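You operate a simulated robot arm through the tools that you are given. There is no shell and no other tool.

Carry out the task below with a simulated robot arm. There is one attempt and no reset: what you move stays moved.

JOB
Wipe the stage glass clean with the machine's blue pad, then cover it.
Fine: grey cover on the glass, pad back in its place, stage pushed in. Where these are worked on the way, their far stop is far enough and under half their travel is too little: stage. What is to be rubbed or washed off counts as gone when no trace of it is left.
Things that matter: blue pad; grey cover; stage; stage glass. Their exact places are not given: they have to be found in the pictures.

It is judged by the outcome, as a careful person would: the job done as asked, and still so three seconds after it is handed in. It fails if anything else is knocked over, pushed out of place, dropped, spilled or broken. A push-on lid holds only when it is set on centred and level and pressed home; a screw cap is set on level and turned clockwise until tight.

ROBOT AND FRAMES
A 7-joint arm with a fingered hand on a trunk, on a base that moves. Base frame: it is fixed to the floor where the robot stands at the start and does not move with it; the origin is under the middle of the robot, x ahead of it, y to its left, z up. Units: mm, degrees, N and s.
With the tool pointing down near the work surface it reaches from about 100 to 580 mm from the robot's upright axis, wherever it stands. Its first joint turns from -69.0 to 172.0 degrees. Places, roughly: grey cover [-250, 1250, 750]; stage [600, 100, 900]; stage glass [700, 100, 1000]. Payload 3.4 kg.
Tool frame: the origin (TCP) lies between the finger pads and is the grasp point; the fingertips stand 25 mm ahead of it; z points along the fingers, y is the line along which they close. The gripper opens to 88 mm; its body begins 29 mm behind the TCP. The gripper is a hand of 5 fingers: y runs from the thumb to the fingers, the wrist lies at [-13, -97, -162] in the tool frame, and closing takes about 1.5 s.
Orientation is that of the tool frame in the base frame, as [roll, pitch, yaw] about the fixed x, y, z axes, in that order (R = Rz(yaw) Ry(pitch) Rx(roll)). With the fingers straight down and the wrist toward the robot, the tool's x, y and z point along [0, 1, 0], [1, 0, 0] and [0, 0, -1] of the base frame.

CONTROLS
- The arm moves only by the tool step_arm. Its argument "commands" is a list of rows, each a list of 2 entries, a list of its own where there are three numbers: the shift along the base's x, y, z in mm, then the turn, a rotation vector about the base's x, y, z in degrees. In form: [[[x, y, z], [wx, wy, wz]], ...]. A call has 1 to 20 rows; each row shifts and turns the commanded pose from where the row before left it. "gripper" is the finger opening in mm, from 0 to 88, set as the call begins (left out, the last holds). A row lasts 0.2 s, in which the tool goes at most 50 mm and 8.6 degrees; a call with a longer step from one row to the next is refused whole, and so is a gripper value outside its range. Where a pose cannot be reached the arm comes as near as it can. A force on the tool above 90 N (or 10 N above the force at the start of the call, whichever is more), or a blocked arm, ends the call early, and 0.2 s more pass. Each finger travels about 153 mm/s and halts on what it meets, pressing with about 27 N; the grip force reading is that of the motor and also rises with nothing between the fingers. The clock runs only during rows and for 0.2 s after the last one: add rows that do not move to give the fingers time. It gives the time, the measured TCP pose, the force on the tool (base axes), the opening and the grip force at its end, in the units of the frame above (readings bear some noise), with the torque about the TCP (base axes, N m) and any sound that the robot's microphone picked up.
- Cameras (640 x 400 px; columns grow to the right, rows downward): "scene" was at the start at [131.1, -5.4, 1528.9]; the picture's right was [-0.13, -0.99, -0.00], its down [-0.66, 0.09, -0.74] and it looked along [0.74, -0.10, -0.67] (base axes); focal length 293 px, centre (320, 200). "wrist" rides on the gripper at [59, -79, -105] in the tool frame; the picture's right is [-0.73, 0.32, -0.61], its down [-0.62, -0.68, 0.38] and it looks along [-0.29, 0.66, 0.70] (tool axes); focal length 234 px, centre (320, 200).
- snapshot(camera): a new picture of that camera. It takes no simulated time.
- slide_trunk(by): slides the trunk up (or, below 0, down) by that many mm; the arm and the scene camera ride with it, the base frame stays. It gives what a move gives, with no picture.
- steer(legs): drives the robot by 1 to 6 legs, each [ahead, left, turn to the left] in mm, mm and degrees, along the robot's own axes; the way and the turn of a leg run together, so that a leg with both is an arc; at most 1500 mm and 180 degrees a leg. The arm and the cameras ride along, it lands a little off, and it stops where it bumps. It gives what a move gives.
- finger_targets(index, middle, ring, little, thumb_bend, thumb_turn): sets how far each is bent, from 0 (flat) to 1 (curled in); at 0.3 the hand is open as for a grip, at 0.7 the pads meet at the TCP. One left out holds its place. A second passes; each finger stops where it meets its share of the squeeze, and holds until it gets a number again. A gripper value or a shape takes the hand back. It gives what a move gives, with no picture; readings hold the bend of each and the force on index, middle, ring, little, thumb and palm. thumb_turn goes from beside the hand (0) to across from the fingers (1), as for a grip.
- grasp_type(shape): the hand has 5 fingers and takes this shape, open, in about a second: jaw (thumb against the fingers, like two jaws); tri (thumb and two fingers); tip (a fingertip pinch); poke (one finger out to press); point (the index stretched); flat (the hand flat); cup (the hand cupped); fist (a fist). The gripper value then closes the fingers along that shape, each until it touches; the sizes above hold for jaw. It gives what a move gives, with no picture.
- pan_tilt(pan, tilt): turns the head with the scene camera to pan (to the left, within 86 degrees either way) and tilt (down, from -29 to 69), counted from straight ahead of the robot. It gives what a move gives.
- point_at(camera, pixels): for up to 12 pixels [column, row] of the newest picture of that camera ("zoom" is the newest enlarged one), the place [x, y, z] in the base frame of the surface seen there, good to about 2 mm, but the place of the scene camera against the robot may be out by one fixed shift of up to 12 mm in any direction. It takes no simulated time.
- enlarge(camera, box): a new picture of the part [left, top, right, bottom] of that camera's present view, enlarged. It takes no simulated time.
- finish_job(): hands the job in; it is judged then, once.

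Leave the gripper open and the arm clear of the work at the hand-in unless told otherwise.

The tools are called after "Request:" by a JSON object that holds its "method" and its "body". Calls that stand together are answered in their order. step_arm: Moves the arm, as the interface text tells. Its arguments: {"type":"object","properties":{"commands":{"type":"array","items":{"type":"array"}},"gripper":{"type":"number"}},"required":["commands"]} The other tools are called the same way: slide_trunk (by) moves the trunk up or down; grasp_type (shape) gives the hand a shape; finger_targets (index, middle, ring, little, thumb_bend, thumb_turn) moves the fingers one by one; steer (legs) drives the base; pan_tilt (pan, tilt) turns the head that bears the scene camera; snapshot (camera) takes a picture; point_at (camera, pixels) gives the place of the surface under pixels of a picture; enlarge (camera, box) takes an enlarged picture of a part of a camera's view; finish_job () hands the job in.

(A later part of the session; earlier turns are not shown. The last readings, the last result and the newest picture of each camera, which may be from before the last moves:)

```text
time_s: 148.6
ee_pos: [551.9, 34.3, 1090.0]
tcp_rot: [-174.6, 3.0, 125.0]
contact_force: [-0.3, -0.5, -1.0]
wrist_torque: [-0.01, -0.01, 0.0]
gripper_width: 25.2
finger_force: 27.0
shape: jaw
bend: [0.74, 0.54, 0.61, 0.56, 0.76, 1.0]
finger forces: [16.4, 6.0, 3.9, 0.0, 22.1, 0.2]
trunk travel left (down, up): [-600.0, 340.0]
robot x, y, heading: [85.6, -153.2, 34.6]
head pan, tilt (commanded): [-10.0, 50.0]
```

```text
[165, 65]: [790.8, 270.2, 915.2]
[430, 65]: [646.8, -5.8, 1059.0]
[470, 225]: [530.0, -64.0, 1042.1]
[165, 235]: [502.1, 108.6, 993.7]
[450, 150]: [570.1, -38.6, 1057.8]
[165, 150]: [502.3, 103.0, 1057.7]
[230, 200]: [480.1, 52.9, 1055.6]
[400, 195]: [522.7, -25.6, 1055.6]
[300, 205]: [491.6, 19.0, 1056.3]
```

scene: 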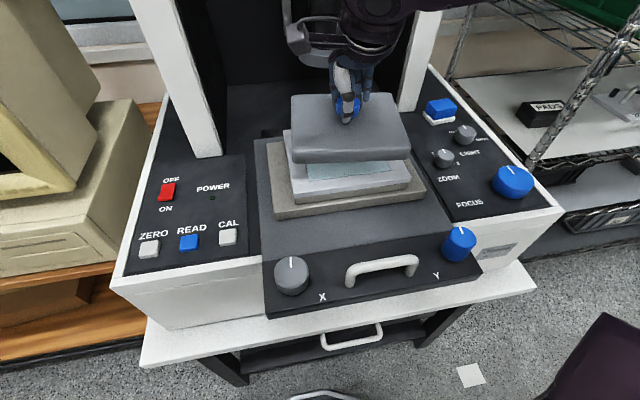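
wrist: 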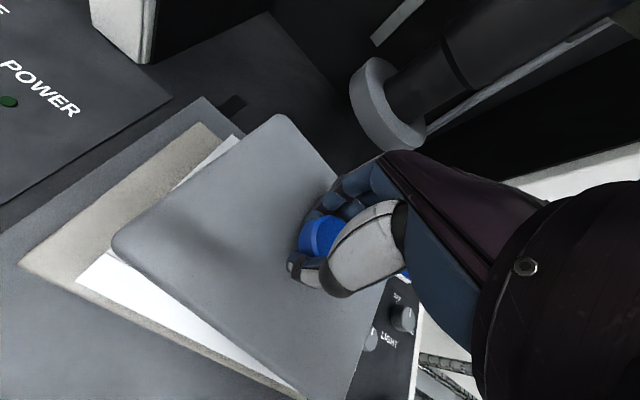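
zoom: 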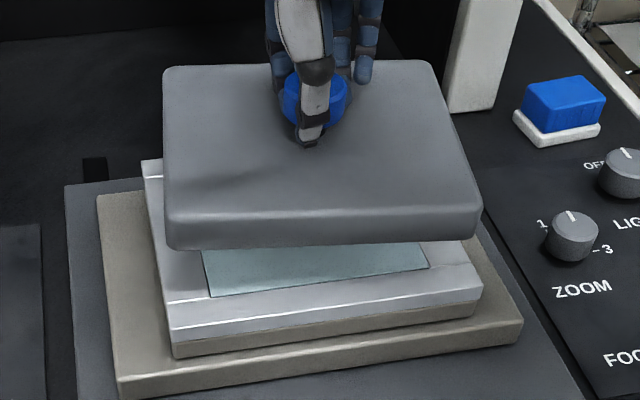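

Nearly level now (2° left) and centred within 3 mm, but about 5° clockwise. I turn +5°, take out the remaining tilt and shift slightly, all slowly.

Request:
{"method": "step_arm", "body": {"commands": [[[-0.6, 0.9, 0], [-0.4, 0.5, 1.3]], [[-0.6, 0.9, 0], [-0.4, 0.5, 1.3]], [[-0.5, 0.9, 0], [-0.3, 0.5, 1.3]], [[0, 0, 0], [0, 0, 1.3]], [[0, 0, 0], [0, 0, 0]]]}}

Request:
{"method": "snapshot", "body": {"camera": "wrist"}}

Request:
{"method": "enlarge", "body": {"camera": "scene", "box": [260, 70, 440, 220]}}

Request:
{"method": "point_at", "body": {"camera": "zoom", "pixels": [[168, 75], [428, 62], [472, 215], [175, 240], [400, 195], [230, 200], [200, 80], [410, 75]]}}

```text
time_s: 149.8
ee_pos: [550.0, 37.3, 1091.3]
tcp_rot: [-173.0, 2.9, 130.3]
contact_force: [-0.2, -0.2, -0.7]
wrist_torque: [0.01, 0.01, 0.01]
gripper_width: 24.7
finger_force: 27.4
shape: jaw
bend: [0.74, 0.54, 0.61, 0.56, 0.76, 1.0]
finger forces: [16.6, 5.9, 3.9, 0.0, 22.1, 0.1]
trunk travel left (down, up): [-600.0, 340.0]
robot x, y, heading: [80.4, -150.0, 34.8]
head pan, tilt (commanded): [-10.0, 50.0]
```

```text
taken
```

wrist: 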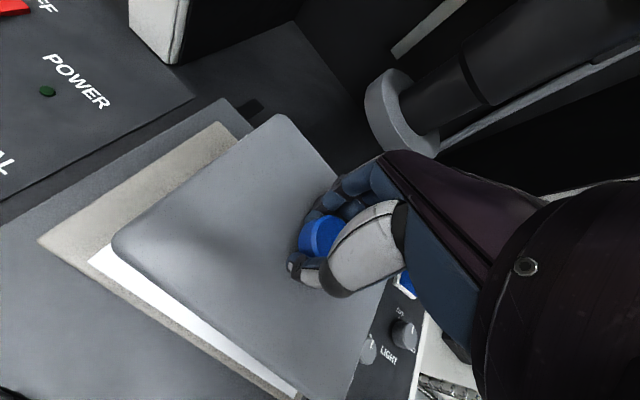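

```text
2.67 times, centred on (350, 145) of scene
```

zoom: 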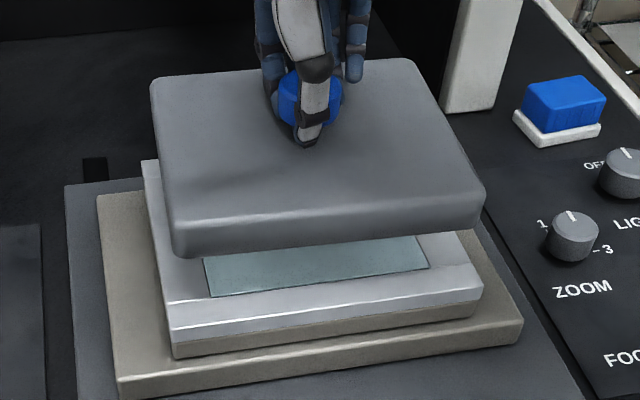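

```text
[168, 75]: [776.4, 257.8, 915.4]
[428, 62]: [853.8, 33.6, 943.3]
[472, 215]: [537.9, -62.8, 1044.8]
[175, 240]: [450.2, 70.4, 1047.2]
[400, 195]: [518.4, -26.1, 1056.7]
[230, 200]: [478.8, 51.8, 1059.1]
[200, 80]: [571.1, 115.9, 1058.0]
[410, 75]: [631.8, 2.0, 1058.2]
```

Request:
{"method": "point_at", "body": {"camera": "wrist", "pixels": [[277, 118], [118, 242], [340, 393], [200, 180], [210, 300], [160, 270], [290, 355], [230, 150]]}}

Request:
{"method": "point_at", "body": {"camera": "scene", "pixels": [[414, 93], [440, 142], [321, 101], [327, 160], [440, 140], [326, 154], [318, 102], [416, 95]]}}

```text
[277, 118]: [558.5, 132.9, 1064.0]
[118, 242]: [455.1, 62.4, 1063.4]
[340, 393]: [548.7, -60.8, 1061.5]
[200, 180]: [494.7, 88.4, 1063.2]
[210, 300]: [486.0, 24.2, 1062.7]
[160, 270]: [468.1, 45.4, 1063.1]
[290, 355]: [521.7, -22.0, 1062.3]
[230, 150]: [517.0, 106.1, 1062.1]
```

```text
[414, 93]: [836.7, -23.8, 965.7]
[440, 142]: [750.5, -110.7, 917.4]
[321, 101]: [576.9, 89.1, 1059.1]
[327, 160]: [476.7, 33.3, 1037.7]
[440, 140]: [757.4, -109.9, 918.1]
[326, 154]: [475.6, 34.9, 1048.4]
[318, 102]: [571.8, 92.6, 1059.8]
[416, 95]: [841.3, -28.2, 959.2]
```

The cover is now level and square (35.7° vs 35°), its centre within 3 mm of the glass centre. I lower slowly.

Request:
{"method": "step_arm", "body": {"commands": [[[0, -0.5, -6], [0, 0, 0]], [[0, -0.5, -8], [0, 0, 0]], [[0, 0, -8], [0, 0, 0]], [[0, 0, -8], [0, 0, 0]], [[0, 0, -5], [0, 0, 0]], [[0, 0, 0], [0, 0, 0]]]}}

Request:
{"method": "enlarge", "body": {"camera": "scene", "box": [260, 70, 440, 220]}}

Request:
{"method": "snapshot", "body": {"camera": "wrist"}}

```text
time_s: 151.2
ee_pos: [549.4, 35.1, 1056.1]
tcp_rot: [-172.9, 2.9, 130.3]
contact_force: [0.4, -1.4, -0.5]
wrist_torque: [-0.01, 0.01, -0.01]
gripper_width: 25.0
finger_force: 27.1
shape: jaw
bend: [0.74, 0.54, 0.61, 0.56, 0.76, 1.0]
finger forces: [16.9, 5.9, 3.9, 0.1, 22.0, 0.0]
trunk travel left (down, up): [-600.0, 340.0]
robot x, y, heading: [85.4, -152.5, 34.8]
head pan, tilt (commanded): [-10.0, 50.0]
```

```text
2.67 times, centred on (350, 145) of scene
```

zoom: 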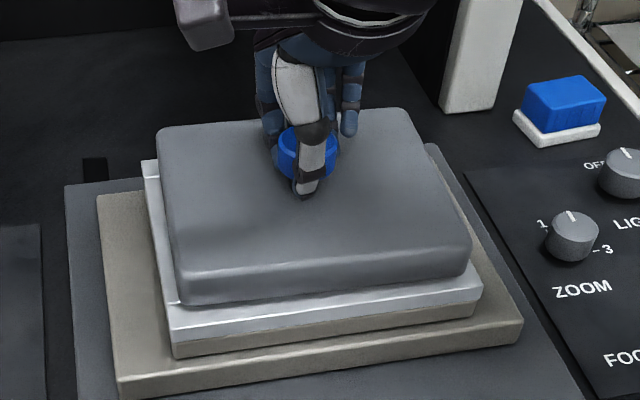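

```text
taken
```

wrist: 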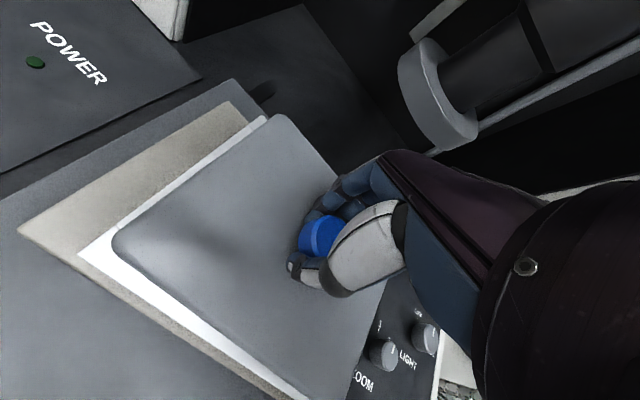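

Well aligned over the glass. I lower in 1.5 mm steps until contact.

Request:
{"method": "step_arm", "body": {"commands": [[[0, 0, -1.5], [0, 0, 0]], [[0, 0, -1.5], [0, 0, 0]], [[0, 0, -1.5], [0, 0, 0]], [[0, 0, 0], [0, 0, 0]]]}}

Request:
{"method": "step_arm", "body": {"commands": [[[0, 0, -1], [0, 0, 0]], [[0, 0, -1], [0, 0, 0]], [[0, 0, 0], [0, 0, 0]]]}}

```text
time_s: 152.2
ee_pos: [549.8, 35.4, 1051.5]
tcp_rot: [-172.9, 3.1, 130.3]
contact_force: [0.7, -0.5, -1.6]
wrist_torque: [0.0, 0.04, 0.0]
gripper_width: 24.8
finger_force: 27.0
shape: jaw
bend: [0.74, 0.54, 0.61, 0.56, 0.76, 1.0]
finger forces: [16.9, 5.8, 4.0, 0.1, 22.1, 0.0]
trunk travel left (down, up): [-600.0, 340.0]
robot x, y, heading: [82.6, -150.6, 35.2]
head pan, tilt (commanded): [-10.0, 50.0]
```

```text
time_s: 153.0
ee_pos: [550.5, 35.6, 1048.8]
tcp_rot: [-172.9, 3.0, 130.3]
contact_force: [0.8, 0.1, -1.0]
wrist_torque: [-0.03, 0.04, -0.02]
gripper_width: 24.9
finger_force: 27.7
shape: jaw
bend: [0.74, 0.54, 0.61, 0.56, 0.76, 1.0]
finger forces: [17.1, 5.8, 4.1, 0.0, 22.0, 0.1]
trunk travel left (down, up): [-600.0, 340.0]
robot x, y, heading: [82.6, -152.4, 34.9]
head pan, tilt (commanded): [-10.0, 50.0]
```

Request:
{"method": "step_arm", "body": {"commands": [[[0, 0, -1], [0, 0, 0]], [[0, 0, -1], [0, 0, 0]], [[0, 0, 0], [0, 0, 0]]]}}

Request:
{"method": "step_arm", "body": {"commands": [[[0, 0, -1], [0, 0, 0]], [[0, 0, 0], [0, 0, 0]]]}}

Request:
{"method": "enlarge", "body": {"camera": "scene", "box": [260, 70, 440, 220]}}

```text
time_s: 153.8
ee_pos: [550.1, 35.5, 1049.6]
tcp_rot: [-173.1, 2.9, 130.3]
contact_force: [1.4, 1.5, 11.1]
wrist_torque: [0.07, -0.07, -0.02]
gripper_width: 25.2
finger_force: 26.9
shape: jaw
bend: [0.75, 0.54, 0.61, 0.56, 0.76, 1.0]
finger forces: [26.1, 5.5, 4.7, 0.1, 22.6, 0.0]
trunk travel left (down, up): [-600.0, 340.0]
robot x, y, heading: [85.1, -149.5, 34.8]
head pan, tilt (commanded): [-10.0, 50.0]
```

```text
time_s: 154.4
ee_pos: [549.1, 36.0, 1048.6]
tcp_rot: [-173.0, 2.9, 130.2]
contact_force: [2.7, 1.3, 17.8]
wrist_torque: [0.25, -0.19, -0.04]
gripper_width: 25.6
finger_force: 27.6
shape: jaw
bend: [0.75, 0.55, 0.61, 0.56, 0.76, 1.0]
finger forces: [36.2, 6.2, 4.9, 0.1, 22.1, 0.0]
trunk travel left (down, up): [-600.0, 340.0]
robot x, y, heading: [82.9, -153.0, 34.9]
head pan, tilt (commanded): [-10.0, 50.0]
```

```text
2.67 times, centred on (350, 145) of scene
```

zoom: 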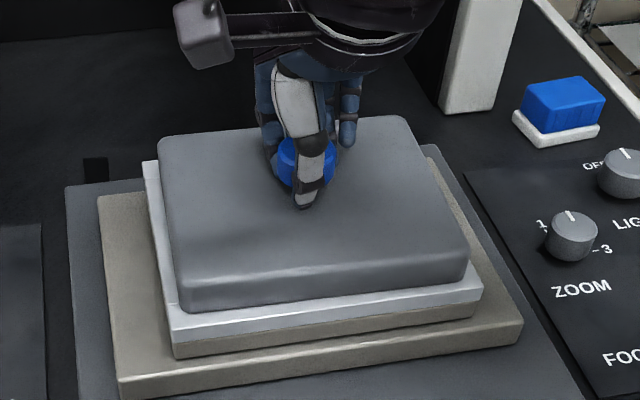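

The cover rests on the glass (18 N). I ease the pressure and open the hand.

Request:
{"method": "step_arm", "body": {"commands": [[[0, 0, 1.5], [0, 0, 0]], [[0, 0, 0], [0, 0, 0]]]}}

Request:
{"method": "step_arm", "body": {"commands": [[[0, 0, 0], [0, 0, 0]], [[0, 0, 0], [0, 0, 0]], [[0, 0, 0], [0, 0, 0]], [[0, 0, 0], [0, 0, 0]], [[0, 0, 0], [0, 0, 0]], [[0, 0, 0], [0, 0, 0]]], "gripper": 80}}

Request:
{"method": "snapshot", "body": {"camera": "wrist"}}

Request:
{"method": "enlarge", "body": {"camera": "scene", "box": [260, 70, 440, 220]}}

```text
time_s: 155.0
ee_pos: [547.9, 35.2, 1048.4]
tcp_rot: [-173.0, 3.0, 130.3]
contact_force: [3.0, 1.0, 16.9]
wrist_torque: [0.2, -0.12, -0.05]
gripper_width: 25.7
finger_force: 27.0
shape: jaw
bend: [0.75, 0.55, 0.61, 0.56, 0.76, 1.0]
finger forces: [34.9, 6.1, 4.9, 0.1, 22.5, 0.1]
trunk travel left (down, up): [-600.0, 340.0]
robot x, y, heading: [83.2, -152.2, 34.8]
head pan, tilt (commanded): [-10.0, 50.0]
```

```text
time_s: 156.4
ee_pos: [546.1, 35.2, 1050.3]
tcp_rot: [-173.4, 3.1, 130.3]
contact_force: [-0.8, 1.0, 32.4]
wrist_torque: [0.94, -1.25, 0.03]
gripper_width: 80.0
finger_force: 0.1
shape: jaw
bend: [0.29, 0.3, 0.3, 0.31, 0.32, 0.98]
finger forces: [16.7, 17.2, 0.0, 0.0, 0.0, 0.0]
trunk travel left (down, up): [-600.0, 340.0]
robot x, y, heading: [82.3, -153.4, 34.8]
head pan, tilt (commanded): [-10.0, 50.0]
```

```text
taken
```

wrist: 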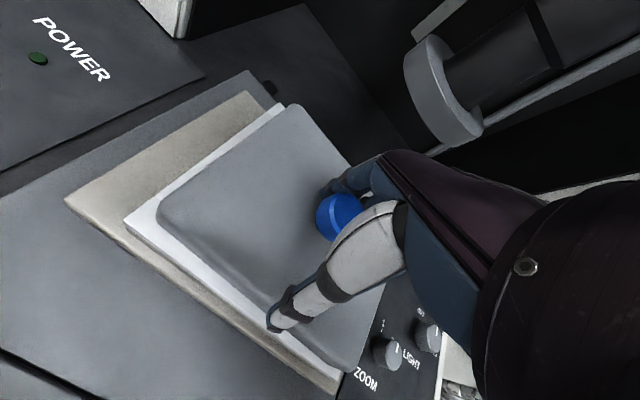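

```text
2.67 times, centred on (350, 145) of scene
```

zoom: 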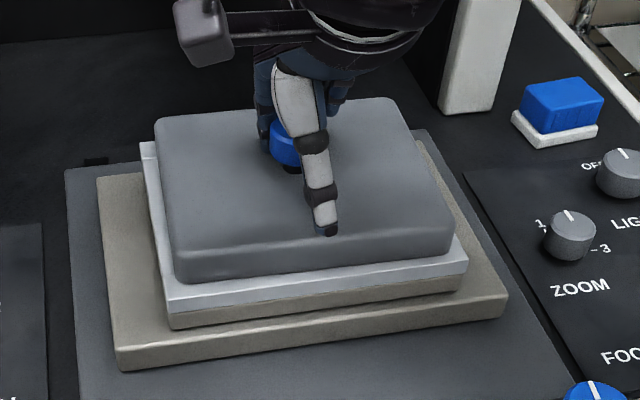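

Opening the tilted fingers pressed on the cover (32 N) and nudged the stage inward a little. I lift straight up to free the hand.

Request:
{"method": "step_arm", "body": {"commands": [[[0, 0, 4], [0, 0, 0]], [[0, 0, 6], [0, 0, 0]], [[0, 0, 15], [0, 0, 0]], [[0, 0, 25], [0, 0, 0]], [[0, 0, 30], [0, 0, 0]], [[0, 0, 0], [0, 0, 0]]]}}

Request:
{"method": "snapshot", "body": {"camera": "scene"}}

Request:
{"method": "snapshot", "body": {"camera": "wrist"}}

Request:
{"method": "enlarge", "body": {"camera": "scene", "box": [260, 70, 440, 220]}}

```text
time_s: 157.8
ee_pos: [550.2, 33.9, 1127.8]
tcp_rot: [-172.8, 3.0, 130.5]
contact_force: [-1.4, 0.5, 0.5]
wrist_torque: [-0.02, 0.0, 0.01]
gripper_width: 80.0
finger_force: 0.0
shape: jaw
bend: [0.3, 0.31, 0.3, 0.31, 0.32, 0.98]
finger forces: [0.1, 0.0, 0.0, 0.0, 0.0, 0.1]
trunk travel left (down, up): [-600.0, 340.0]
robot x, y, heading: [85.1, -148.4, 34.9]
head pan, tilt (commanded): [-10.0, 50.0]
```

```text
taken
```

scene: 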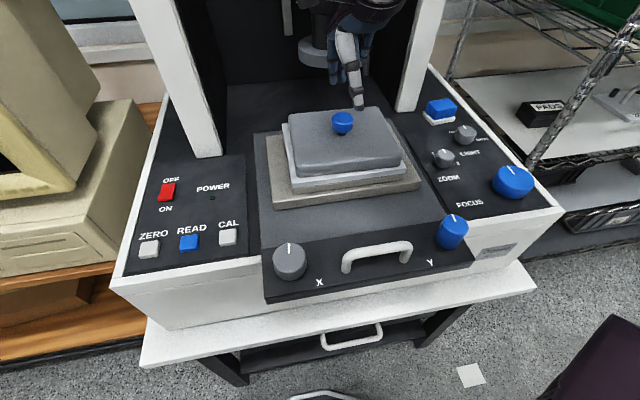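

```text
taken
```

wrist: 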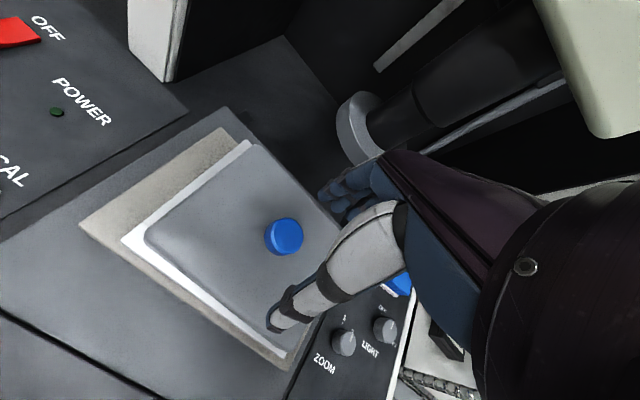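

```text
2.67 times, centred on (350, 145) of scene
```

zoom: 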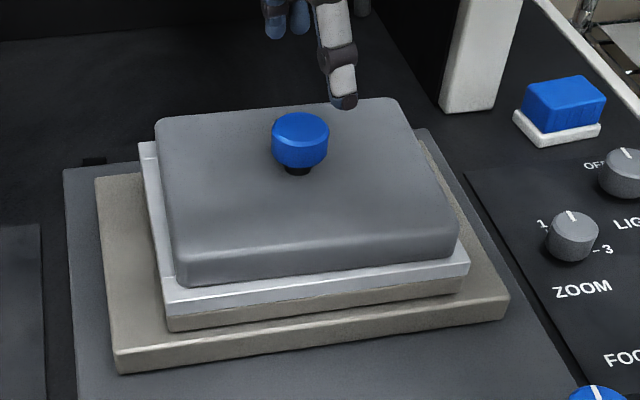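

The cover lies on the glass. I pull the hand back, straighten it, and then check the cover's placement.

Request:
{"method": "step_arm", "body": {"commands": [[[-20, -14, 5], [0, 0, -2.7]], [[-20, -14, 5], [0, 0, -2.7]], [[-10, -7, 0], [2.4, -1.6, 0]], [[10, -14, 0], [2.4, -1.6, 0]], [[20, -28, 0], [2.2, -1.5, 0]], [[20, -28, 0], [0, 0, 0]], [[20, -28, 0], [0, 0, 0]], [[0, 0, 0], [0, 0, 0]]], "gripper": 88}}

Request:
{"method": "snapshot", "body": {"camera": "wrist"}}

Request:
{"method": "enlarge", "body": {"camera": "scene", "box": [250, 70, 470, 220]}}

```text
time_s: 159.6
ee_pos: [568.9, -94.2, 1138.8]
tcp_rot: [179.2, 0.0, 124.7]
contact_force: [0.1, 0.6, 0.2]
wrist_torque: [-0.01, -0.04, 0.01]
gripper_width: 87.3
finger_force: 0.1
shape: jaw
bend: [0.3, 0.3, 0.3, 0.3, 0.3, 0.98]
finger forces: [0.0, 0.1, 0.0, 0.0, 0.1, 0.0]
trunk travel left (down, up): [-600.0, 340.0]
robot x, y, heading: [84.2, -146.3, 34.7]
head pan, tilt (commanded): [-10.0, 50.0]
```

```text
taken
```

wrist: 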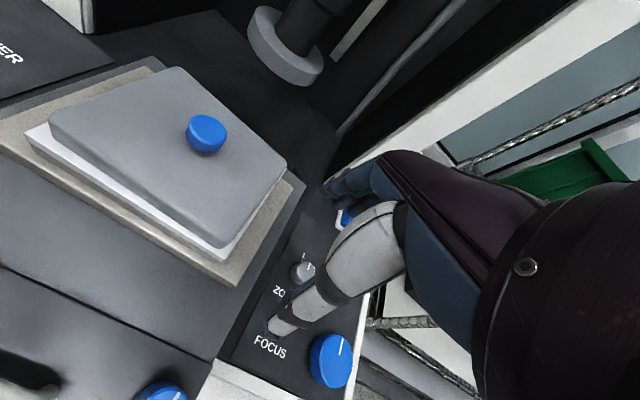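

```text
2.67 times, centred on (360, 145) of scene
```

zoom: 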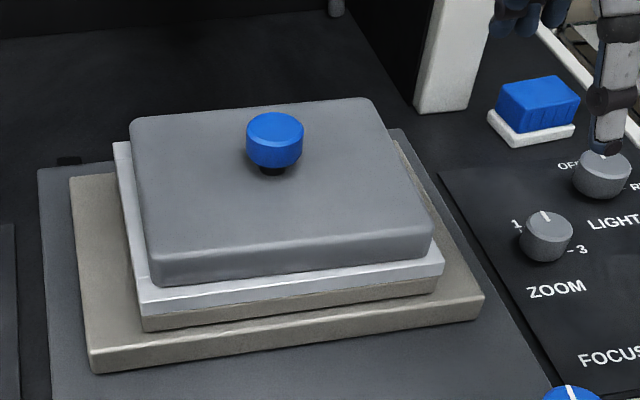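

I measure the cover and frame corners to verify centring.

Request:
{"method": "enlarge", "body": {"camera": "wrist", "box": [0, 50, 310, 290]}}

Request:
{"method": "point_at", "body": {"camera": "wrist", "pixels": [[54, 120], [168, 72], [283, 166], [220, 240], [30, 133], [222, 252], [215, 260], [60, 155], [150, 215]]}}

Request:
{"method": "point_at", "body": {"camera": "scene", "pixels": [[290, 116], [378, 109], [401, 160], [297, 170]]}}

```text
1.67 times, centred on (155, 170) of wrist
```

zoom: 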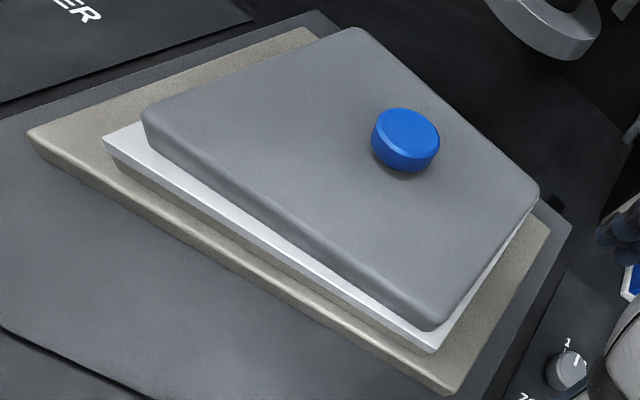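

```text
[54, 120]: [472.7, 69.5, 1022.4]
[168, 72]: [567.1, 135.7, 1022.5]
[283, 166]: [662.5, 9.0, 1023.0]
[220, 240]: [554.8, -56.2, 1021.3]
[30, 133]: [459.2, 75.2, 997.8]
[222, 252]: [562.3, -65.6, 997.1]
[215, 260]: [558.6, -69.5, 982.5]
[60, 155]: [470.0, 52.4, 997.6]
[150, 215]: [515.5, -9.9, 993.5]
```

```text
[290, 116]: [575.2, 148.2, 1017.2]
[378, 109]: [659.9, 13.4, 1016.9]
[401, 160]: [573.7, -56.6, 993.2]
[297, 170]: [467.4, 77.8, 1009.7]
```

Request:
{"method": "point_at", "body": {"camera": "zoom", "pixels": [[107, 141], [432, 346], [450, 318], [540, 205], [150, 112], [355, 30], [536, 195], [428, 325]]}}

```text
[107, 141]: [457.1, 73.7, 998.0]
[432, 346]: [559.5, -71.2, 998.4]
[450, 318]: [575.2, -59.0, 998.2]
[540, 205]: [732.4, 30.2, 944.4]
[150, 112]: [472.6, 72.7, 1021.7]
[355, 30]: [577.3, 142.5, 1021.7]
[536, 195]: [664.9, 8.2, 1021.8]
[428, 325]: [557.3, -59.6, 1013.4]
```

The cover is level but about 6 mm too far toward the front relative to the glass (back edge just at the glass edge). I'll re-grip the knob with the hand upright and slide it back 6–7 mm. First I locate the knob.

Request:
{"method": "point_at", "body": {"camera": "zoom", "pixels": [[405, 132], [405, 110], [406, 152], [377, 132], [436, 137]]}}

Request:
{"method": "enlarge", "body": {"camera": "scene", "box": [300, 90, 380, 150]}}

Request:
{"method": "point_at", "body": {"camera": "zoom", "pixels": [[335, 225], [290, 225], [382, 225], [335, 200], [335, 245]]}}

```text
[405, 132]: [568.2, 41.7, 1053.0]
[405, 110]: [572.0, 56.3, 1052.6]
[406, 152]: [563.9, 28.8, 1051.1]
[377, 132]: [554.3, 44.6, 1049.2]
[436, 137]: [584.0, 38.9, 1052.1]
```

```text
6.67 times, centred on (340, 120) of scene
```

zoom: 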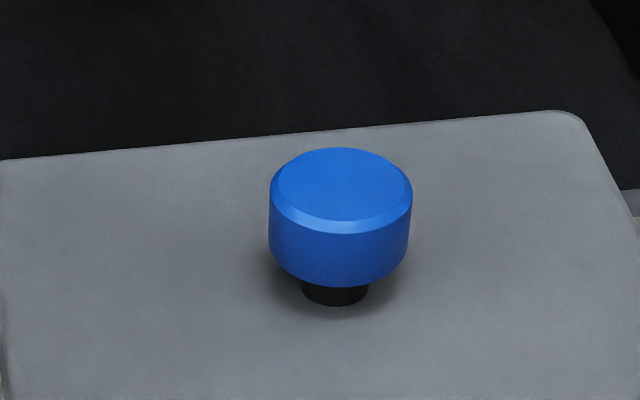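

```text
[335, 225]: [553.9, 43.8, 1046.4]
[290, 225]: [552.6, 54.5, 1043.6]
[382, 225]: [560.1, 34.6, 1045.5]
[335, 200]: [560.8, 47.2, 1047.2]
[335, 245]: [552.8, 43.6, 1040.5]
```

Knob centre (569,42), top z≈1053. I move above it with the hand upright.

Request:
{"method": "step_arm", "body": {"commands": [[[-0.5, 34.8, 0], [0, 0, 0]], [[-0.5, 34.8, 0], [0, 0, 0]], [[-0.5, 34.8, 0], [0, 0, 0]], [[-0.5, 34.8, 0], [0, 0, 0]], [[0, 0, -20], [0, 0, 0]], [[0, 0, -20], [0, 0, 0]], [[0, 0, 0], [0, 0, 0]]]}}

Request:
{"method": "snapshot", "body": {"camera": "wrist"}}

Request:
{"method": "snapshot", "body": {"camera": "scene"}}

```text
time_s: 161.2
ee_pos: [566.2, 42.7, 1095.1]
tcp_rot: [179.1, -0.1, 124.7]
contact_force: [0.5, -0.1, 1.0]
wrist_torque: [0.0, -0.05, 0.03]
gripper_width: 87.6
finger_force: 0.0
shape: jaw
bend: [0.3, 0.3, 0.3, 0.3, 0.3, 0.98]
finger forces: [0.0, 0.0, 0.1, 0.1, 0.1, 0.1]
trunk travel left (down, up): [-600.0, 340.0]
robot x, y, heading: [84.2, -152.7, 35.0]
head pan, tilt (commanded): [-10.0, 50.0]
```

```text
taken
```

wrist: 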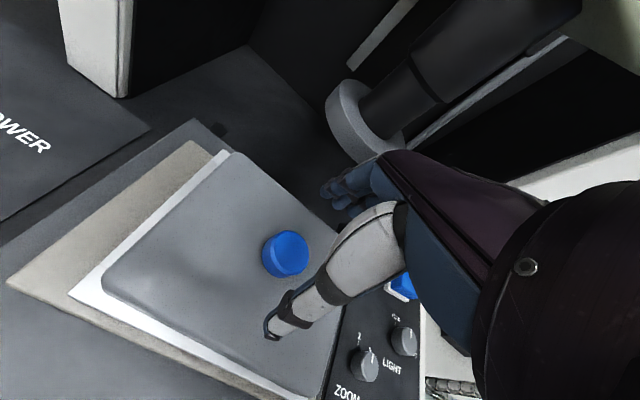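

```text
taken
```

scene: 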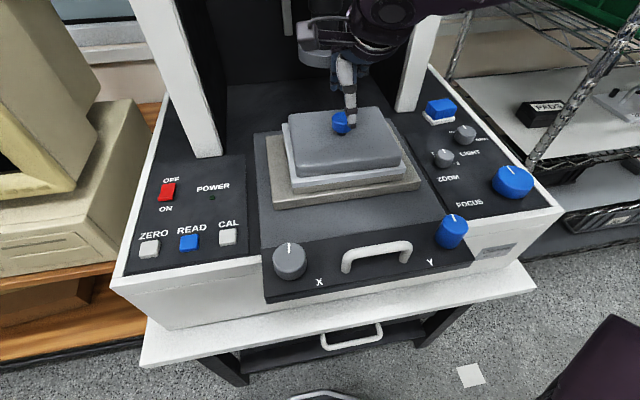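

Request:
{"method": "point_at", "body": {"camera": "wrist", "pixels": [[291, 247], [277, 250], [303, 248], [292, 237], [288, 259], [235, 155], [107, 282], [318, 372], [222, 155], [72, 290]]}}

Request:
{"method": "enlarge", "body": {"camera": "wrist", "box": [60, 130, 340, 400]}}

```text
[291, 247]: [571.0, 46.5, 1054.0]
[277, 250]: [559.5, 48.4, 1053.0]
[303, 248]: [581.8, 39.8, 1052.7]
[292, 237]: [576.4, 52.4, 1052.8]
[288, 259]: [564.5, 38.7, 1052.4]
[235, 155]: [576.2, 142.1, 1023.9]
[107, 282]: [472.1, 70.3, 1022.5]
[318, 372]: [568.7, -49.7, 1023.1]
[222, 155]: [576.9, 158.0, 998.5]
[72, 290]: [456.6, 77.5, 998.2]
```

```text
1.48 times, centred on (200, 265) of wrist
```

zoom: 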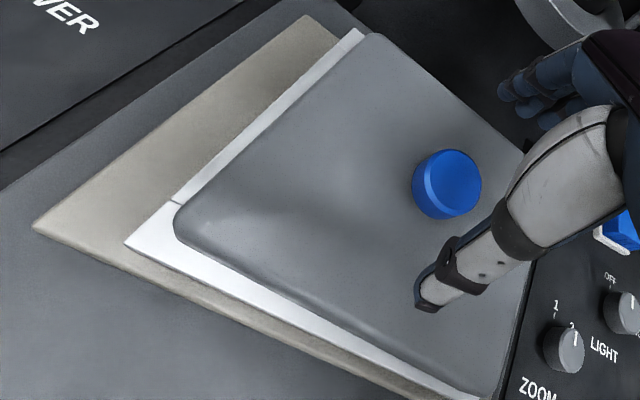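

I use the frame's seam line (it marks the glass front edge) visible at the left margin to judge the cover's overhang exactly.

Request:
{"method": "enlarge", "body": {"camera": "wrist", "box": [60, 230, 160, 320]}}

Request:
{"method": "enlarge", "body": {"camera": "scene", "box": [270, 100, 420, 200]}}

```text
4.44 times, centred on (110, 275) of wrist
```

zoom: 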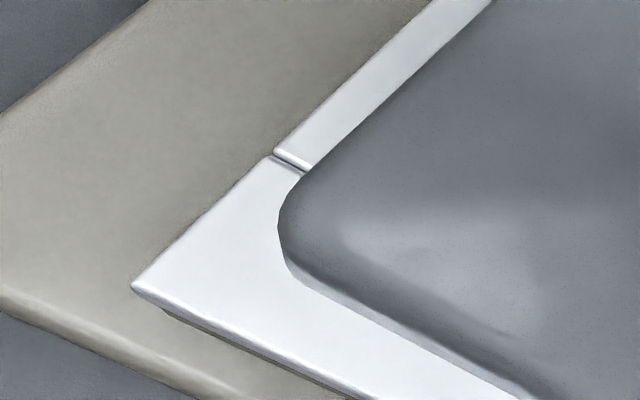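

```text
4.00 times, centred on (345, 150) of scene
```

zoom: 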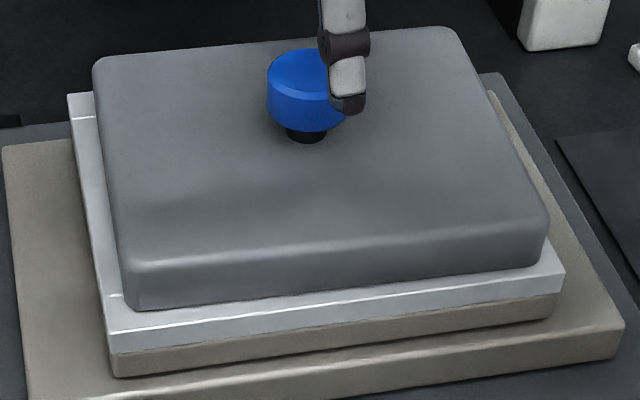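

Request:
{"method": "point_at", "body": {"camera": "zoom", "pixels": [[78, 118], [82, 130], [108, 296], [116, 300], [75, 100], [135, 312], [250, 300], [400, 288], [530, 270], [560, 265], [110, 330], [480, 285]]}}

```text
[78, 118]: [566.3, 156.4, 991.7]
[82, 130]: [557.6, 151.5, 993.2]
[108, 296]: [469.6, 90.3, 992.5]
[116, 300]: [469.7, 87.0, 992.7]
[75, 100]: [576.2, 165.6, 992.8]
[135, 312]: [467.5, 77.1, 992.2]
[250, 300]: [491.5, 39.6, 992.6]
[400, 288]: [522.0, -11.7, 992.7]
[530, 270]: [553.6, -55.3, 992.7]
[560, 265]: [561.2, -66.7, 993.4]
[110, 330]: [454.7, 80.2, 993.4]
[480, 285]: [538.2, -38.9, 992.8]
```

Overhang works out at about 9 mm at the front and 6 mm at the back, similar left/right margins: the cover is centred well enough, so I leave it untouched. I raise the hand, retract and back the base off to push the stage in by its handle.

Request:
{"method": "step_arm", "body": {"commands": [[[0, 0, 25], [0, 0, 0]], [[0, 0, 30], [0, 0, 0]], [[-28, -19.5, 0], [0, 0, 0]], [[-28, -19.5, 0], [0, 0, 0]], [[-28, -19.5, 0], [0, 0, 0]], [[0, 0, 0], [0, 0, 0]]]}}

Request:
{"method": "steer", "body": {"legs": [[-120, 0, 0]]}}

Request:
{"method": "pan_tilt", "body": {"pan": -5, "tilt": 50}}

Request:
{"method": "snapshot", "body": {"camera": "wrist"}}

Request:
{"method": "snapshot", "body": {"camera": "scene"}}

```text
time_s: 162.6
ee_pos: [484.4, -16.2, 1148.9]
tcp_rot: [179.3, -0.2, 124.7]
contact_force: [0.6, 0.4, 0.4]
wrist_torque: [-0.01, 0.0, 0.0]
gripper_width: 87.4
finger_force: 0.0
shape: jaw
bend: [0.3, 0.3, 0.3, 0.3, 0.3, 0.98]
finger forces: [0.1, 0.1, 0.0, 0.0, 0.1, 0.1]
trunk travel left (down, up): [-600.0, 340.0]
robot x, y, heading: [85.7, -156.0, 34.7]
head pan, tilt (commanded): [-10.0, 50.0]
```

```text
time_s: 163.8
ee_pos: [383.5, -86.6, 1150.2]
tcp_rot: [179.2, -0.2, 124.5]
contact_force: [-0.3, -0.3, 0.1]
wrist_torque: [-0.01, -0.04, -0.02]
gripper_width: 87.9
finger_force: 0.0
shape: jaw
bend: [0.3, 0.3, 0.3, 0.3, 0.3, 0.98]
finger forces: [0.0, 0.1, 0.0, 0.1, 0.0, 0.1]
trunk travel left (down, up): [-600.0, 340.0]
robot x, y, heading: [-13.9, -218.4, 34.8]
head pan, tilt (commanded): [-10.0, 50.0]
```

```text
time_s: 164.5
ee_pos: [385.0, -86.0, 1151.3]
tcp_rot: [179.3, -0.1, 124.6]
contact_force: [-0.3, 0.1, 0.1]
wrist_torque: [0.01, 0.0, 0.0]
gripper_width: 87.7
finger_force: 0.0
shape: jaw
bend: [0.3, 0.3, 0.3, 0.3, 0.3, 0.98]
finger forces: [0.0, 0.1, 0.0, 0.1, 0.0, 0.0]
trunk travel left (down, up): [-600.0, 340.0]
robot x, y, heading: [-13.3, -220.7, 34.6]
head pan, tilt (commanded): [-5.0, 50.0]
```

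```text
taken
```

wrist: 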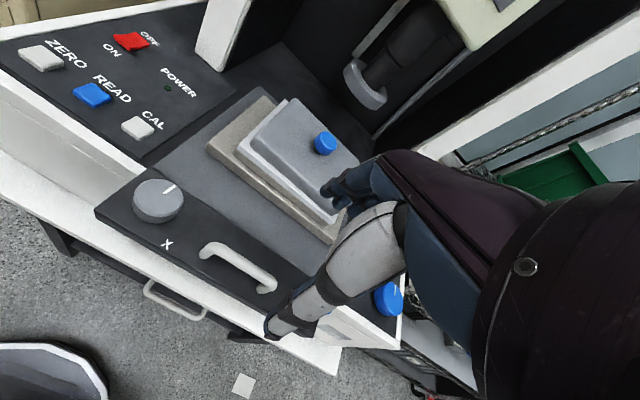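

```text
taken
```

scene: 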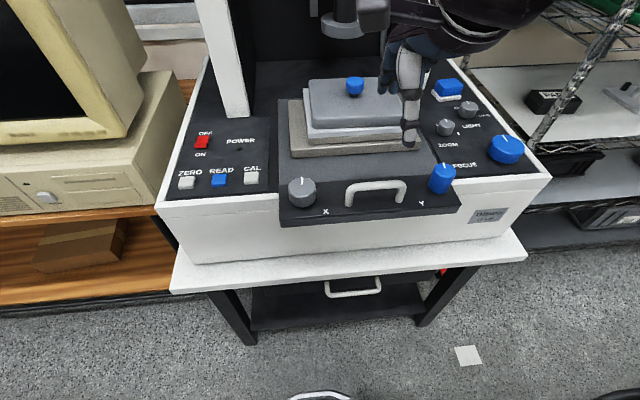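

I measure the handle now.

Request:
{"method": "point_at", "body": {"camera": "wrist", "pixels": [[213, 245], [235, 255], [255, 267], [270, 277], [205, 252], [275, 288]]}}

```text
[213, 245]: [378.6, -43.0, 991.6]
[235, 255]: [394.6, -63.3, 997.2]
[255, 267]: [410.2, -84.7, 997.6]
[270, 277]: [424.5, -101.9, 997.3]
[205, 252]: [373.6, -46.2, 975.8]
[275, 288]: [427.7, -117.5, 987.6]
```

Handle centre ≈ (403,-76). I move over it and lower to z≈988 with fingers behind the bar.

Request:
{"method": "step_arm", "body": {"commands": [[[9, 5, 0], [0, 0, 0]], [[9, 5, -30], [0, 0, 0]], [[0, 0, -40], [0, 0, 0]], [[0, 0, -40], [0, 0, 0]], [[0, 0, -30], [0, 0, 0]], [[0, 0, -22], [0, 0, 0]], [[0, 0, 0], [0, 0, 0]]]}}

Request:
{"method": "snapshot", "body": {"camera": "wrist"}}

```text
time_s: 166.1
ee_pos: [401.2, -76.9, 988.3]
tcp_rot: [179.2, -0.1, 124.6]
contact_force: [0.3, -0.3, 0.0]
wrist_torque: [0.01, 0.02, 0.02]
gripper_width: 87.5
finger_force: 0.1
shape: jaw
bend: [0.3, 0.3, 0.3, 0.3, 0.3, 0.98]
finger forces: [0.1, 0.1, 0.1, 0.0, 0.0, 0.0]
trunk travel left (down, up): [-600.0, 340.0]
robot x, y, heading: [-14.6, -218.1, 34.9]
head pan, tilt (commanded): [-5.0, 50.0]
```

```text
taken
```

wrist: 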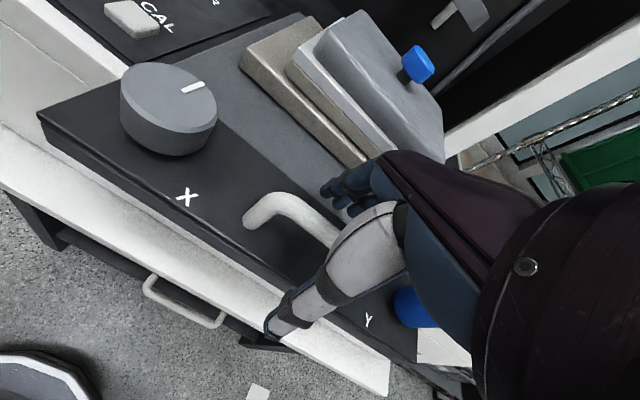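

The bar is between thumb and fingers. I close the hand on it.

Request:
{"method": "step_arm", "body": {"commands": [[[0, 0, 0], [0, 0, 0]], [[0, 0, 0], [0, 0, 0]], [[0, 0, 0], [0, 0, 0]], [[0, 0, 0], [0, 0, 0]], [[0, 0, 0], [0, 0, 0]], [[0, 0, 0], [0, 0, 0]], [[0, 0, 0], [0, 0, 0]], [[0, 0, 0], [0, 0, 0]]], "gripper": 6}}

Request:
{"method": "step_arm", "body": {"commands": [[[2.5, 1.7, 0], [0, 0, 0]], [[3.3, 2.3, 0], [0, 0, 0]], [[3.3, 2.3, 0], [0, 0, 0]], [[3.3, 2.3, 0], [0, 0, 0]], [[0, 0, 0], [0, 0, 0]]]}}

Request:
{"method": "snapshot", "body": {"camera": "scene"}}

```text
time_s: 167.9
ee_pos: [402.1, -76.4, 987.9]
tcp_rot: [179.3, -0.1, 124.5]
contact_force: [0.0, 0.6, -0.5]
wrist_torque: [0.02, -0.01, -0.03]
gripper_width: 6.3
finger_force: 0.1
shape: jaw
bend: [0.71, 0.66, 0.65, 0.64, 0.73, 1.0]
finger forces: [0.1, 0.0, 0.0, 0.2, 0.0, 0.0]
trunk travel left (down, up): [-600.0, 340.0]
robot x, y, heading: [-18.1, -221.6, 34.6]
head pan, tilt (commanded): [-5.0, 50.0]
```

```text
time_s: 169.1
ee_pos: [413.8, -68.5, 988.3]
tcp_rot: [179.1, -0.1, 124.6]
contact_force: [-0.8, -0.6, -0.4]
wrist_torque: [-0.01, 0.0, -0.01]
gripper_width: 6.4
finger_force: 0.1
shape: jaw
bend: [0.71, 0.66, 0.65, 0.64, 0.72, 1.0]
finger forces: [0.1, 0.0, 0.0, 0.0, 1.3, 0.0]
trunk travel left (down, up): [-600.0, 340.0]
robot x, y, heading: [-13.2, -220.8, 34.8]
head pan, tilt (commanded): [-5.0, 50.0]
```

```text
taken
```

scene: 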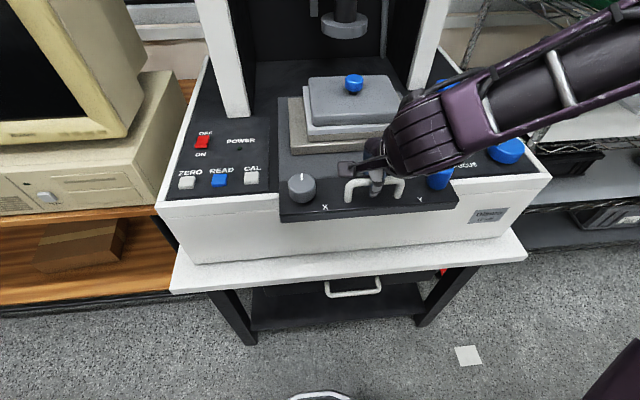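

The thumb just touches the bar. I push on in 5 mm rows and watch the cover.

Request:
{"method": "step_arm", "body": {"commands": [[[3.3, 2.3, 0], [0, 0, 0]], [[3.3, 2.3, 0], [0, 0, 0]], [[3.3, 2.3, 0], [0, 0, 0]], [[3.3, 2.3, 0], [0, 0, 0]], [[3.3, 2.3, 0], [0, 0, 0]], [[3.3, 2.3, 0], [0, 0, 0]], [[0, 0, 0], [0, 0, 0]]]}}

Request:
{"method": "snapshot", "body": {"camera": "scene"}}

Request:
{"method": "snapshot", "body": {"camera": "wrist"}}

```text
time_s: 170.7
ee_pos: [434.7, -53.3, 989.4]
tcp_rot: [179.2, -0.1, 124.5]
contact_force: [-2.3, -0.9, -0.6]
wrist_torque: [0.02, -0.04, -0.01]
gripper_width: 6.5
finger_force: 0.0
shape: jaw
bend: [0.71, 0.66, 0.65, 0.64, 0.71, 1.0]
finger forces: [0.1, 0.0, 0.1, 0.0, 2.1, 0.1]
trunk travel left (down, up): [-600.0, 340.0]
robot x, y, heading: [-16.5, -220.3, 34.4]
head pan, tilt (commanded): [-5.0, 50.0]
```

```text
taken
```

scene: 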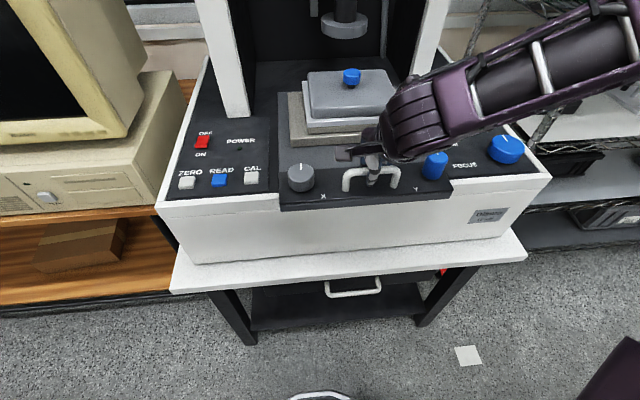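

```text
taken
```

wrist: 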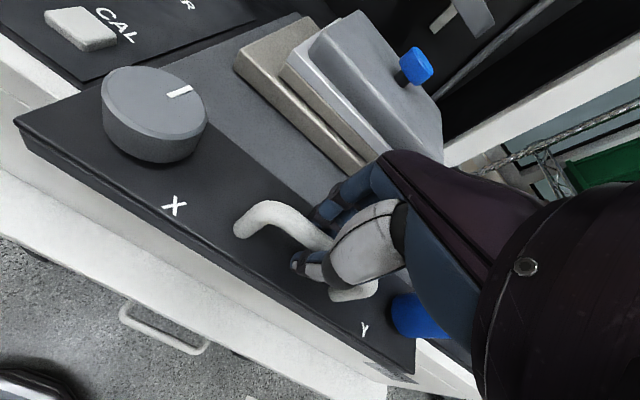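

It glides with ~2 N. I continue with the arm.

Request:
{"method": "step_arm", "body": {"commands": [[[4.1, 2.85, 0], [0, 0, 0]], [[4.1, 2.85, 0], [0, 0, 0]], [[4.1, 2.85, 0], [0, 0, 0]], [[4.1, 2.85, 0], [0, 0, 0]], [[4.1, 2.85, 0], [0, 0, 0]], [[4.1, 2.85, 0], [0, 0, 0]], [[4.1, 2.85, 0], [0, 0, 0]], [[4.1, 2.85, 0], [0, 0, 0]], [[0, 0, 0], [0, 0, 0]]]}}

Request:
{"method": "snapshot", "body": {"camera": "scene"}}

```text
time_s: 172.7
ee_pos: [469.2, -30.0, 988.8]
tcp_rot: [179.2, -0.1, 124.5]
contact_force: [-2.1, -0.1, -1.2]
wrist_torque: [-0.05, -0.01, -0.01]
gripper_width: 6.5
finger_force: 0.0
shape: jaw
bend: [0.71, 0.66, 0.65, 0.64, 0.71, 1.0]
finger forces: [0.0, 0.1, 0.0, 0.0, 1.7, 0.1]
trunk travel left (down, up): [-600.0, 340.0]
robot x, y, heading: [-14.6, -220.2, 34.5]
head pan, tilt (commanded): [-5.0, 50.0]
```

```text
taken
```

scene: 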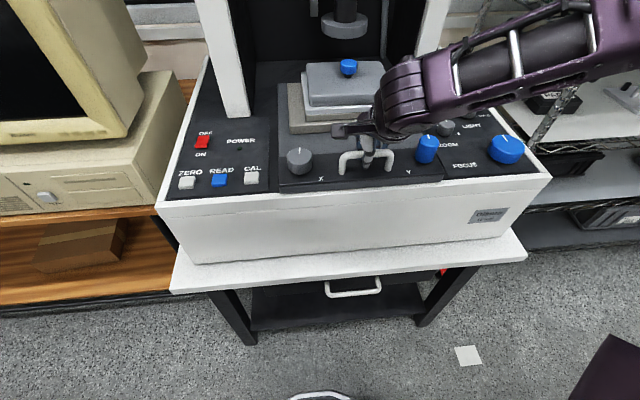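

The cover stays put and will pass under the objective (knob top 1053 vs lens ≈1098). I continue.

Request:
{"method": "step_arm", "body": {"commands": [[[4.1, 2.85, 0], [0, 0, 0]], [[4.1, 2.85, 0], [0, 0, 0]], [[4.1, 2.85, 0], [0, 0, 0]], [[4.1, 2.85, 0], [0, 0, 0]], [[4.1, 2.85, 0], [0, 0, 0]], [[4.1, 2.85, 0], [0, 0, 0]], [[0, 0, 0], [0, 0, 0]]]}}

Request:
{"method": "snapshot", "body": {"camera": "scene"}}

```text
time_s: 174.3
ee_pos: [493.6, -13.3, 989.3]
tcp_rot: [179.1, -0.2, 124.5]
contact_force: [-1.5, -0.5, -0.8]
wrist_torque: [-0.02, -0.02, -0.02]
gripper_width: 6.4
finger_force: 0.0
shape: jaw
bend: [0.71, 0.66, 0.65, 0.64, 0.71, 1.0]
finger forces: [0.1, 0.0, 0.0, 0.0, 1.8, 0.0]
trunk travel left (down, up): [-600.0, 340.0]
robot x, y, heading: [-15.1, -219.2, 34.5]
head pan, tilt (commanded): [-5.0, 50.0]
```

```text
taken
```

scene: 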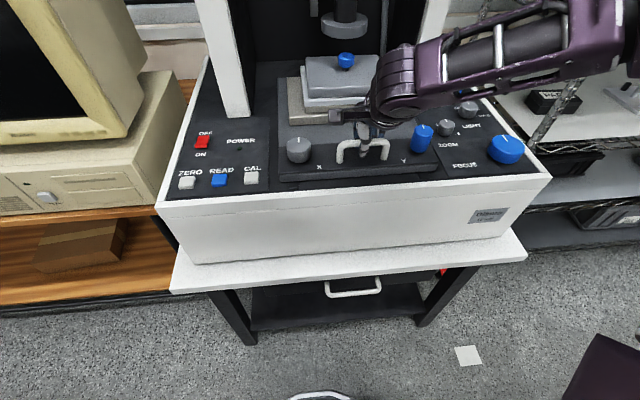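

About 30 mm remain. I continue carefully.

Request:
{"method": "step_arm", "body": {"commands": [[[4.1, 2.85, 0], [0, 0, 0]], [[4.1, 2.85, 0], [0, 0, 0]], [[4.1, 2.85, 0], [0, 0, 0]], [[3.3, 2.3, 0], [0, 0, 0]], [[0, 0, 0], [0, 0, 0]]]}}

Request:
{"method": "step_arm", "body": {"commands": [[[2.5, 1.7, 0], [0, 0, 0]], [[2.5, 1.7, 0], [0, 0, 0]], [[2.5, 1.7, 0], [0, 0, 0]], [[0, 0, 0], [0, 0, 0]]]}}

Request:
{"method": "snapshot", "body": {"camera": "scene"}}

```text
time_s: 175.5
ee_pos: [508.2, -1.4, 988.7]
tcp_rot: [179.3, -0.1, 124.5]
contact_force: [-0.5, 0.2, 0.5]
wrist_torque: [0.0, -0.01, 0.0]
gripper_width: 6.4
finger_force: 0.1
shape: jaw
bend: [0.71, 0.66, 0.65, 0.64, 0.72, 1.0]
finger forces: [0.0, 0.0, 0.1, 0.1, 0.1, 0.0]
trunk travel left (down, up): [-600.0, 340.0]
robot x, y, heading: [-14.1, -220.8, 34.4]
head pan, tilt (commanded): [-5.0, 50.0]
```

```text
time_s: 176.5
ee_pos: [515.6, 1.3, 988.2]
tcp_rot: [179.3, -0.1, 124.6]
contact_force: [-4.1, -2.3, -0.8]
wrist_torque: [-0.03, -0.01, -0.02]
gripper_width: 7.1
finger_force: 0.1
shape: jaw
bend: [0.71, 0.66, 0.65, 0.64, 0.7, 1.0]
finger forces: [0.0, 0.1, 0.0, 0.0, 4.9, 0.0]
trunk travel left (down, up): [-600.0, 340.0]
robot x, y, heading: [-15.0, -219.4, 34.4]
head pan, tilt (commanded): [-5.0, 50.0]
```

```text
taken
```

scene: 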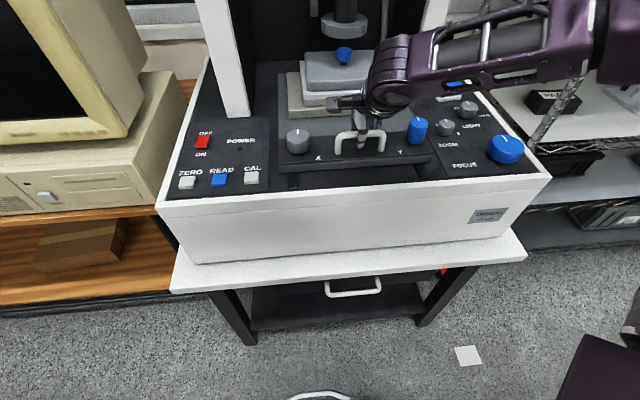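

Resistance grows to ~5 N: near the inner stop. I press a bit more to be sure it is home.

Request:
{"method": "step_arm", "body": {"commands": [[[2.5, 1.7, 0], [0, 0, 0]], [[2.5, 1.7, 0], [0, 0, 0]], [[0, 0, 0], [0, 0, 0]]]}}

Request:
{"method": "step_arm", "body": {"commands": [[[2.5, 1.7, 0], [0, 0, 0]], [[2.5, 1.7, 0], [0, 0, 0]], [[0, 0, 0], [0, 0, 0]]]}}

Request:
{"method": "snapshot", "body": {"camera": "wrist"}}

Request:
{"method": "snapshot", "body": {"camera": "scene"}}

```text
time_s: 177.3
ee_pos: [518.8, 5.4, 988.6]
tcp_rot: [179.1, -0.1, 124.6]
contact_force: [-9.8, -5.2, -0.9]
wrist_torque: [-0.01, 0.01, -0.03]
gripper_width: 8.2
finger_force: 0.0
shape: jaw
bend: [0.71, 0.66, 0.65, 0.64, 0.66, 1.0]
finger forces: [0.0, 0.0, 0.0, 0.0, 10.7, 0.1]
trunk travel left (down, up): [-600.0, 340.0]
robot x, y, heading: [-13.5, -224.3, 34.4]
head pan, tilt (commanded): [-5.0, 50.0]
```

```text
time_s: 178.1
ee_pos: [522.6, 7.0, 989.9]
tcp_rot: [179.0, -0.1, 124.5]
contact_force: [-13.2, -9.2, -0.5]
wrist_torque: [0.02, -0.02, -0.02]
gripper_width: 10.1
finger_force: 0.0
shape: jaw
bend: [0.71, 0.66, 0.65, 0.64, 0.62, 1.0]
finger forces: [0.1, 0.0, 0.1, 0.0, 16.4, 0.0]
trunk travel left (down, up): [-600.0, 340.0]
robot x, y, heading: [-14.7, -219.8, 34.7]
head pan, tilt (commanded): [-5.0, 50.0]
```

```text
taken
```

wrist: 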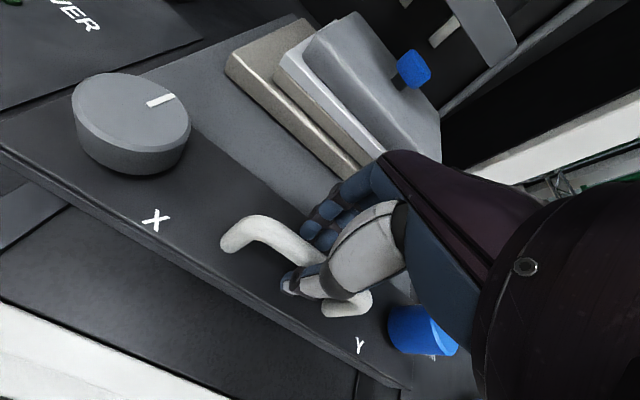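

```text
taken
```

scene: 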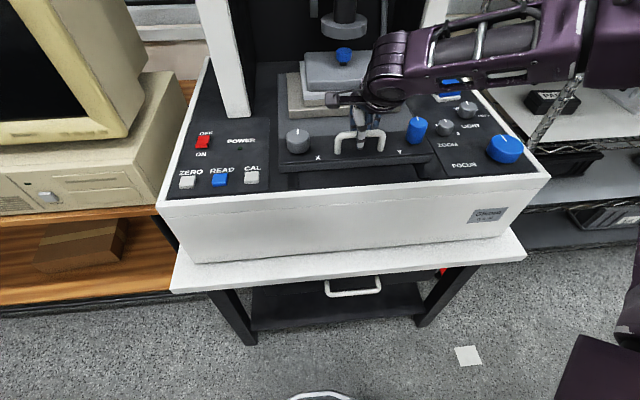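

Force 16 N with the thumb giving way: the stage is at its stop. I compare the handle's position with its starting one.

Request:
{"method": "point_at", "body": {"camera": "wrist", "pixels": [[250, 222], [275, 230], [300, 243], [228, 240], [345, 300], [162, 100], [130, 100]]}}

Request:
{"method": "enlarge", "body": {"camera": "scene", "box": [240, 20, 460, 200]}}

```text
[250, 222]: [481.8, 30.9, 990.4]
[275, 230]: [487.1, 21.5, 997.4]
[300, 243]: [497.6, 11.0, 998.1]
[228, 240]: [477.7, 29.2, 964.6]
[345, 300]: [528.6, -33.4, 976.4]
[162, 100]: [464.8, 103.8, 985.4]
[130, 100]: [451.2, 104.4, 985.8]
```

```text
2.22 times, centred on (350, 110) of scene
```

zoom: 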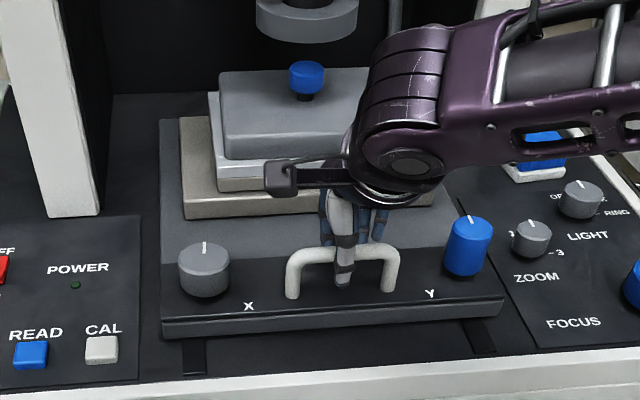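

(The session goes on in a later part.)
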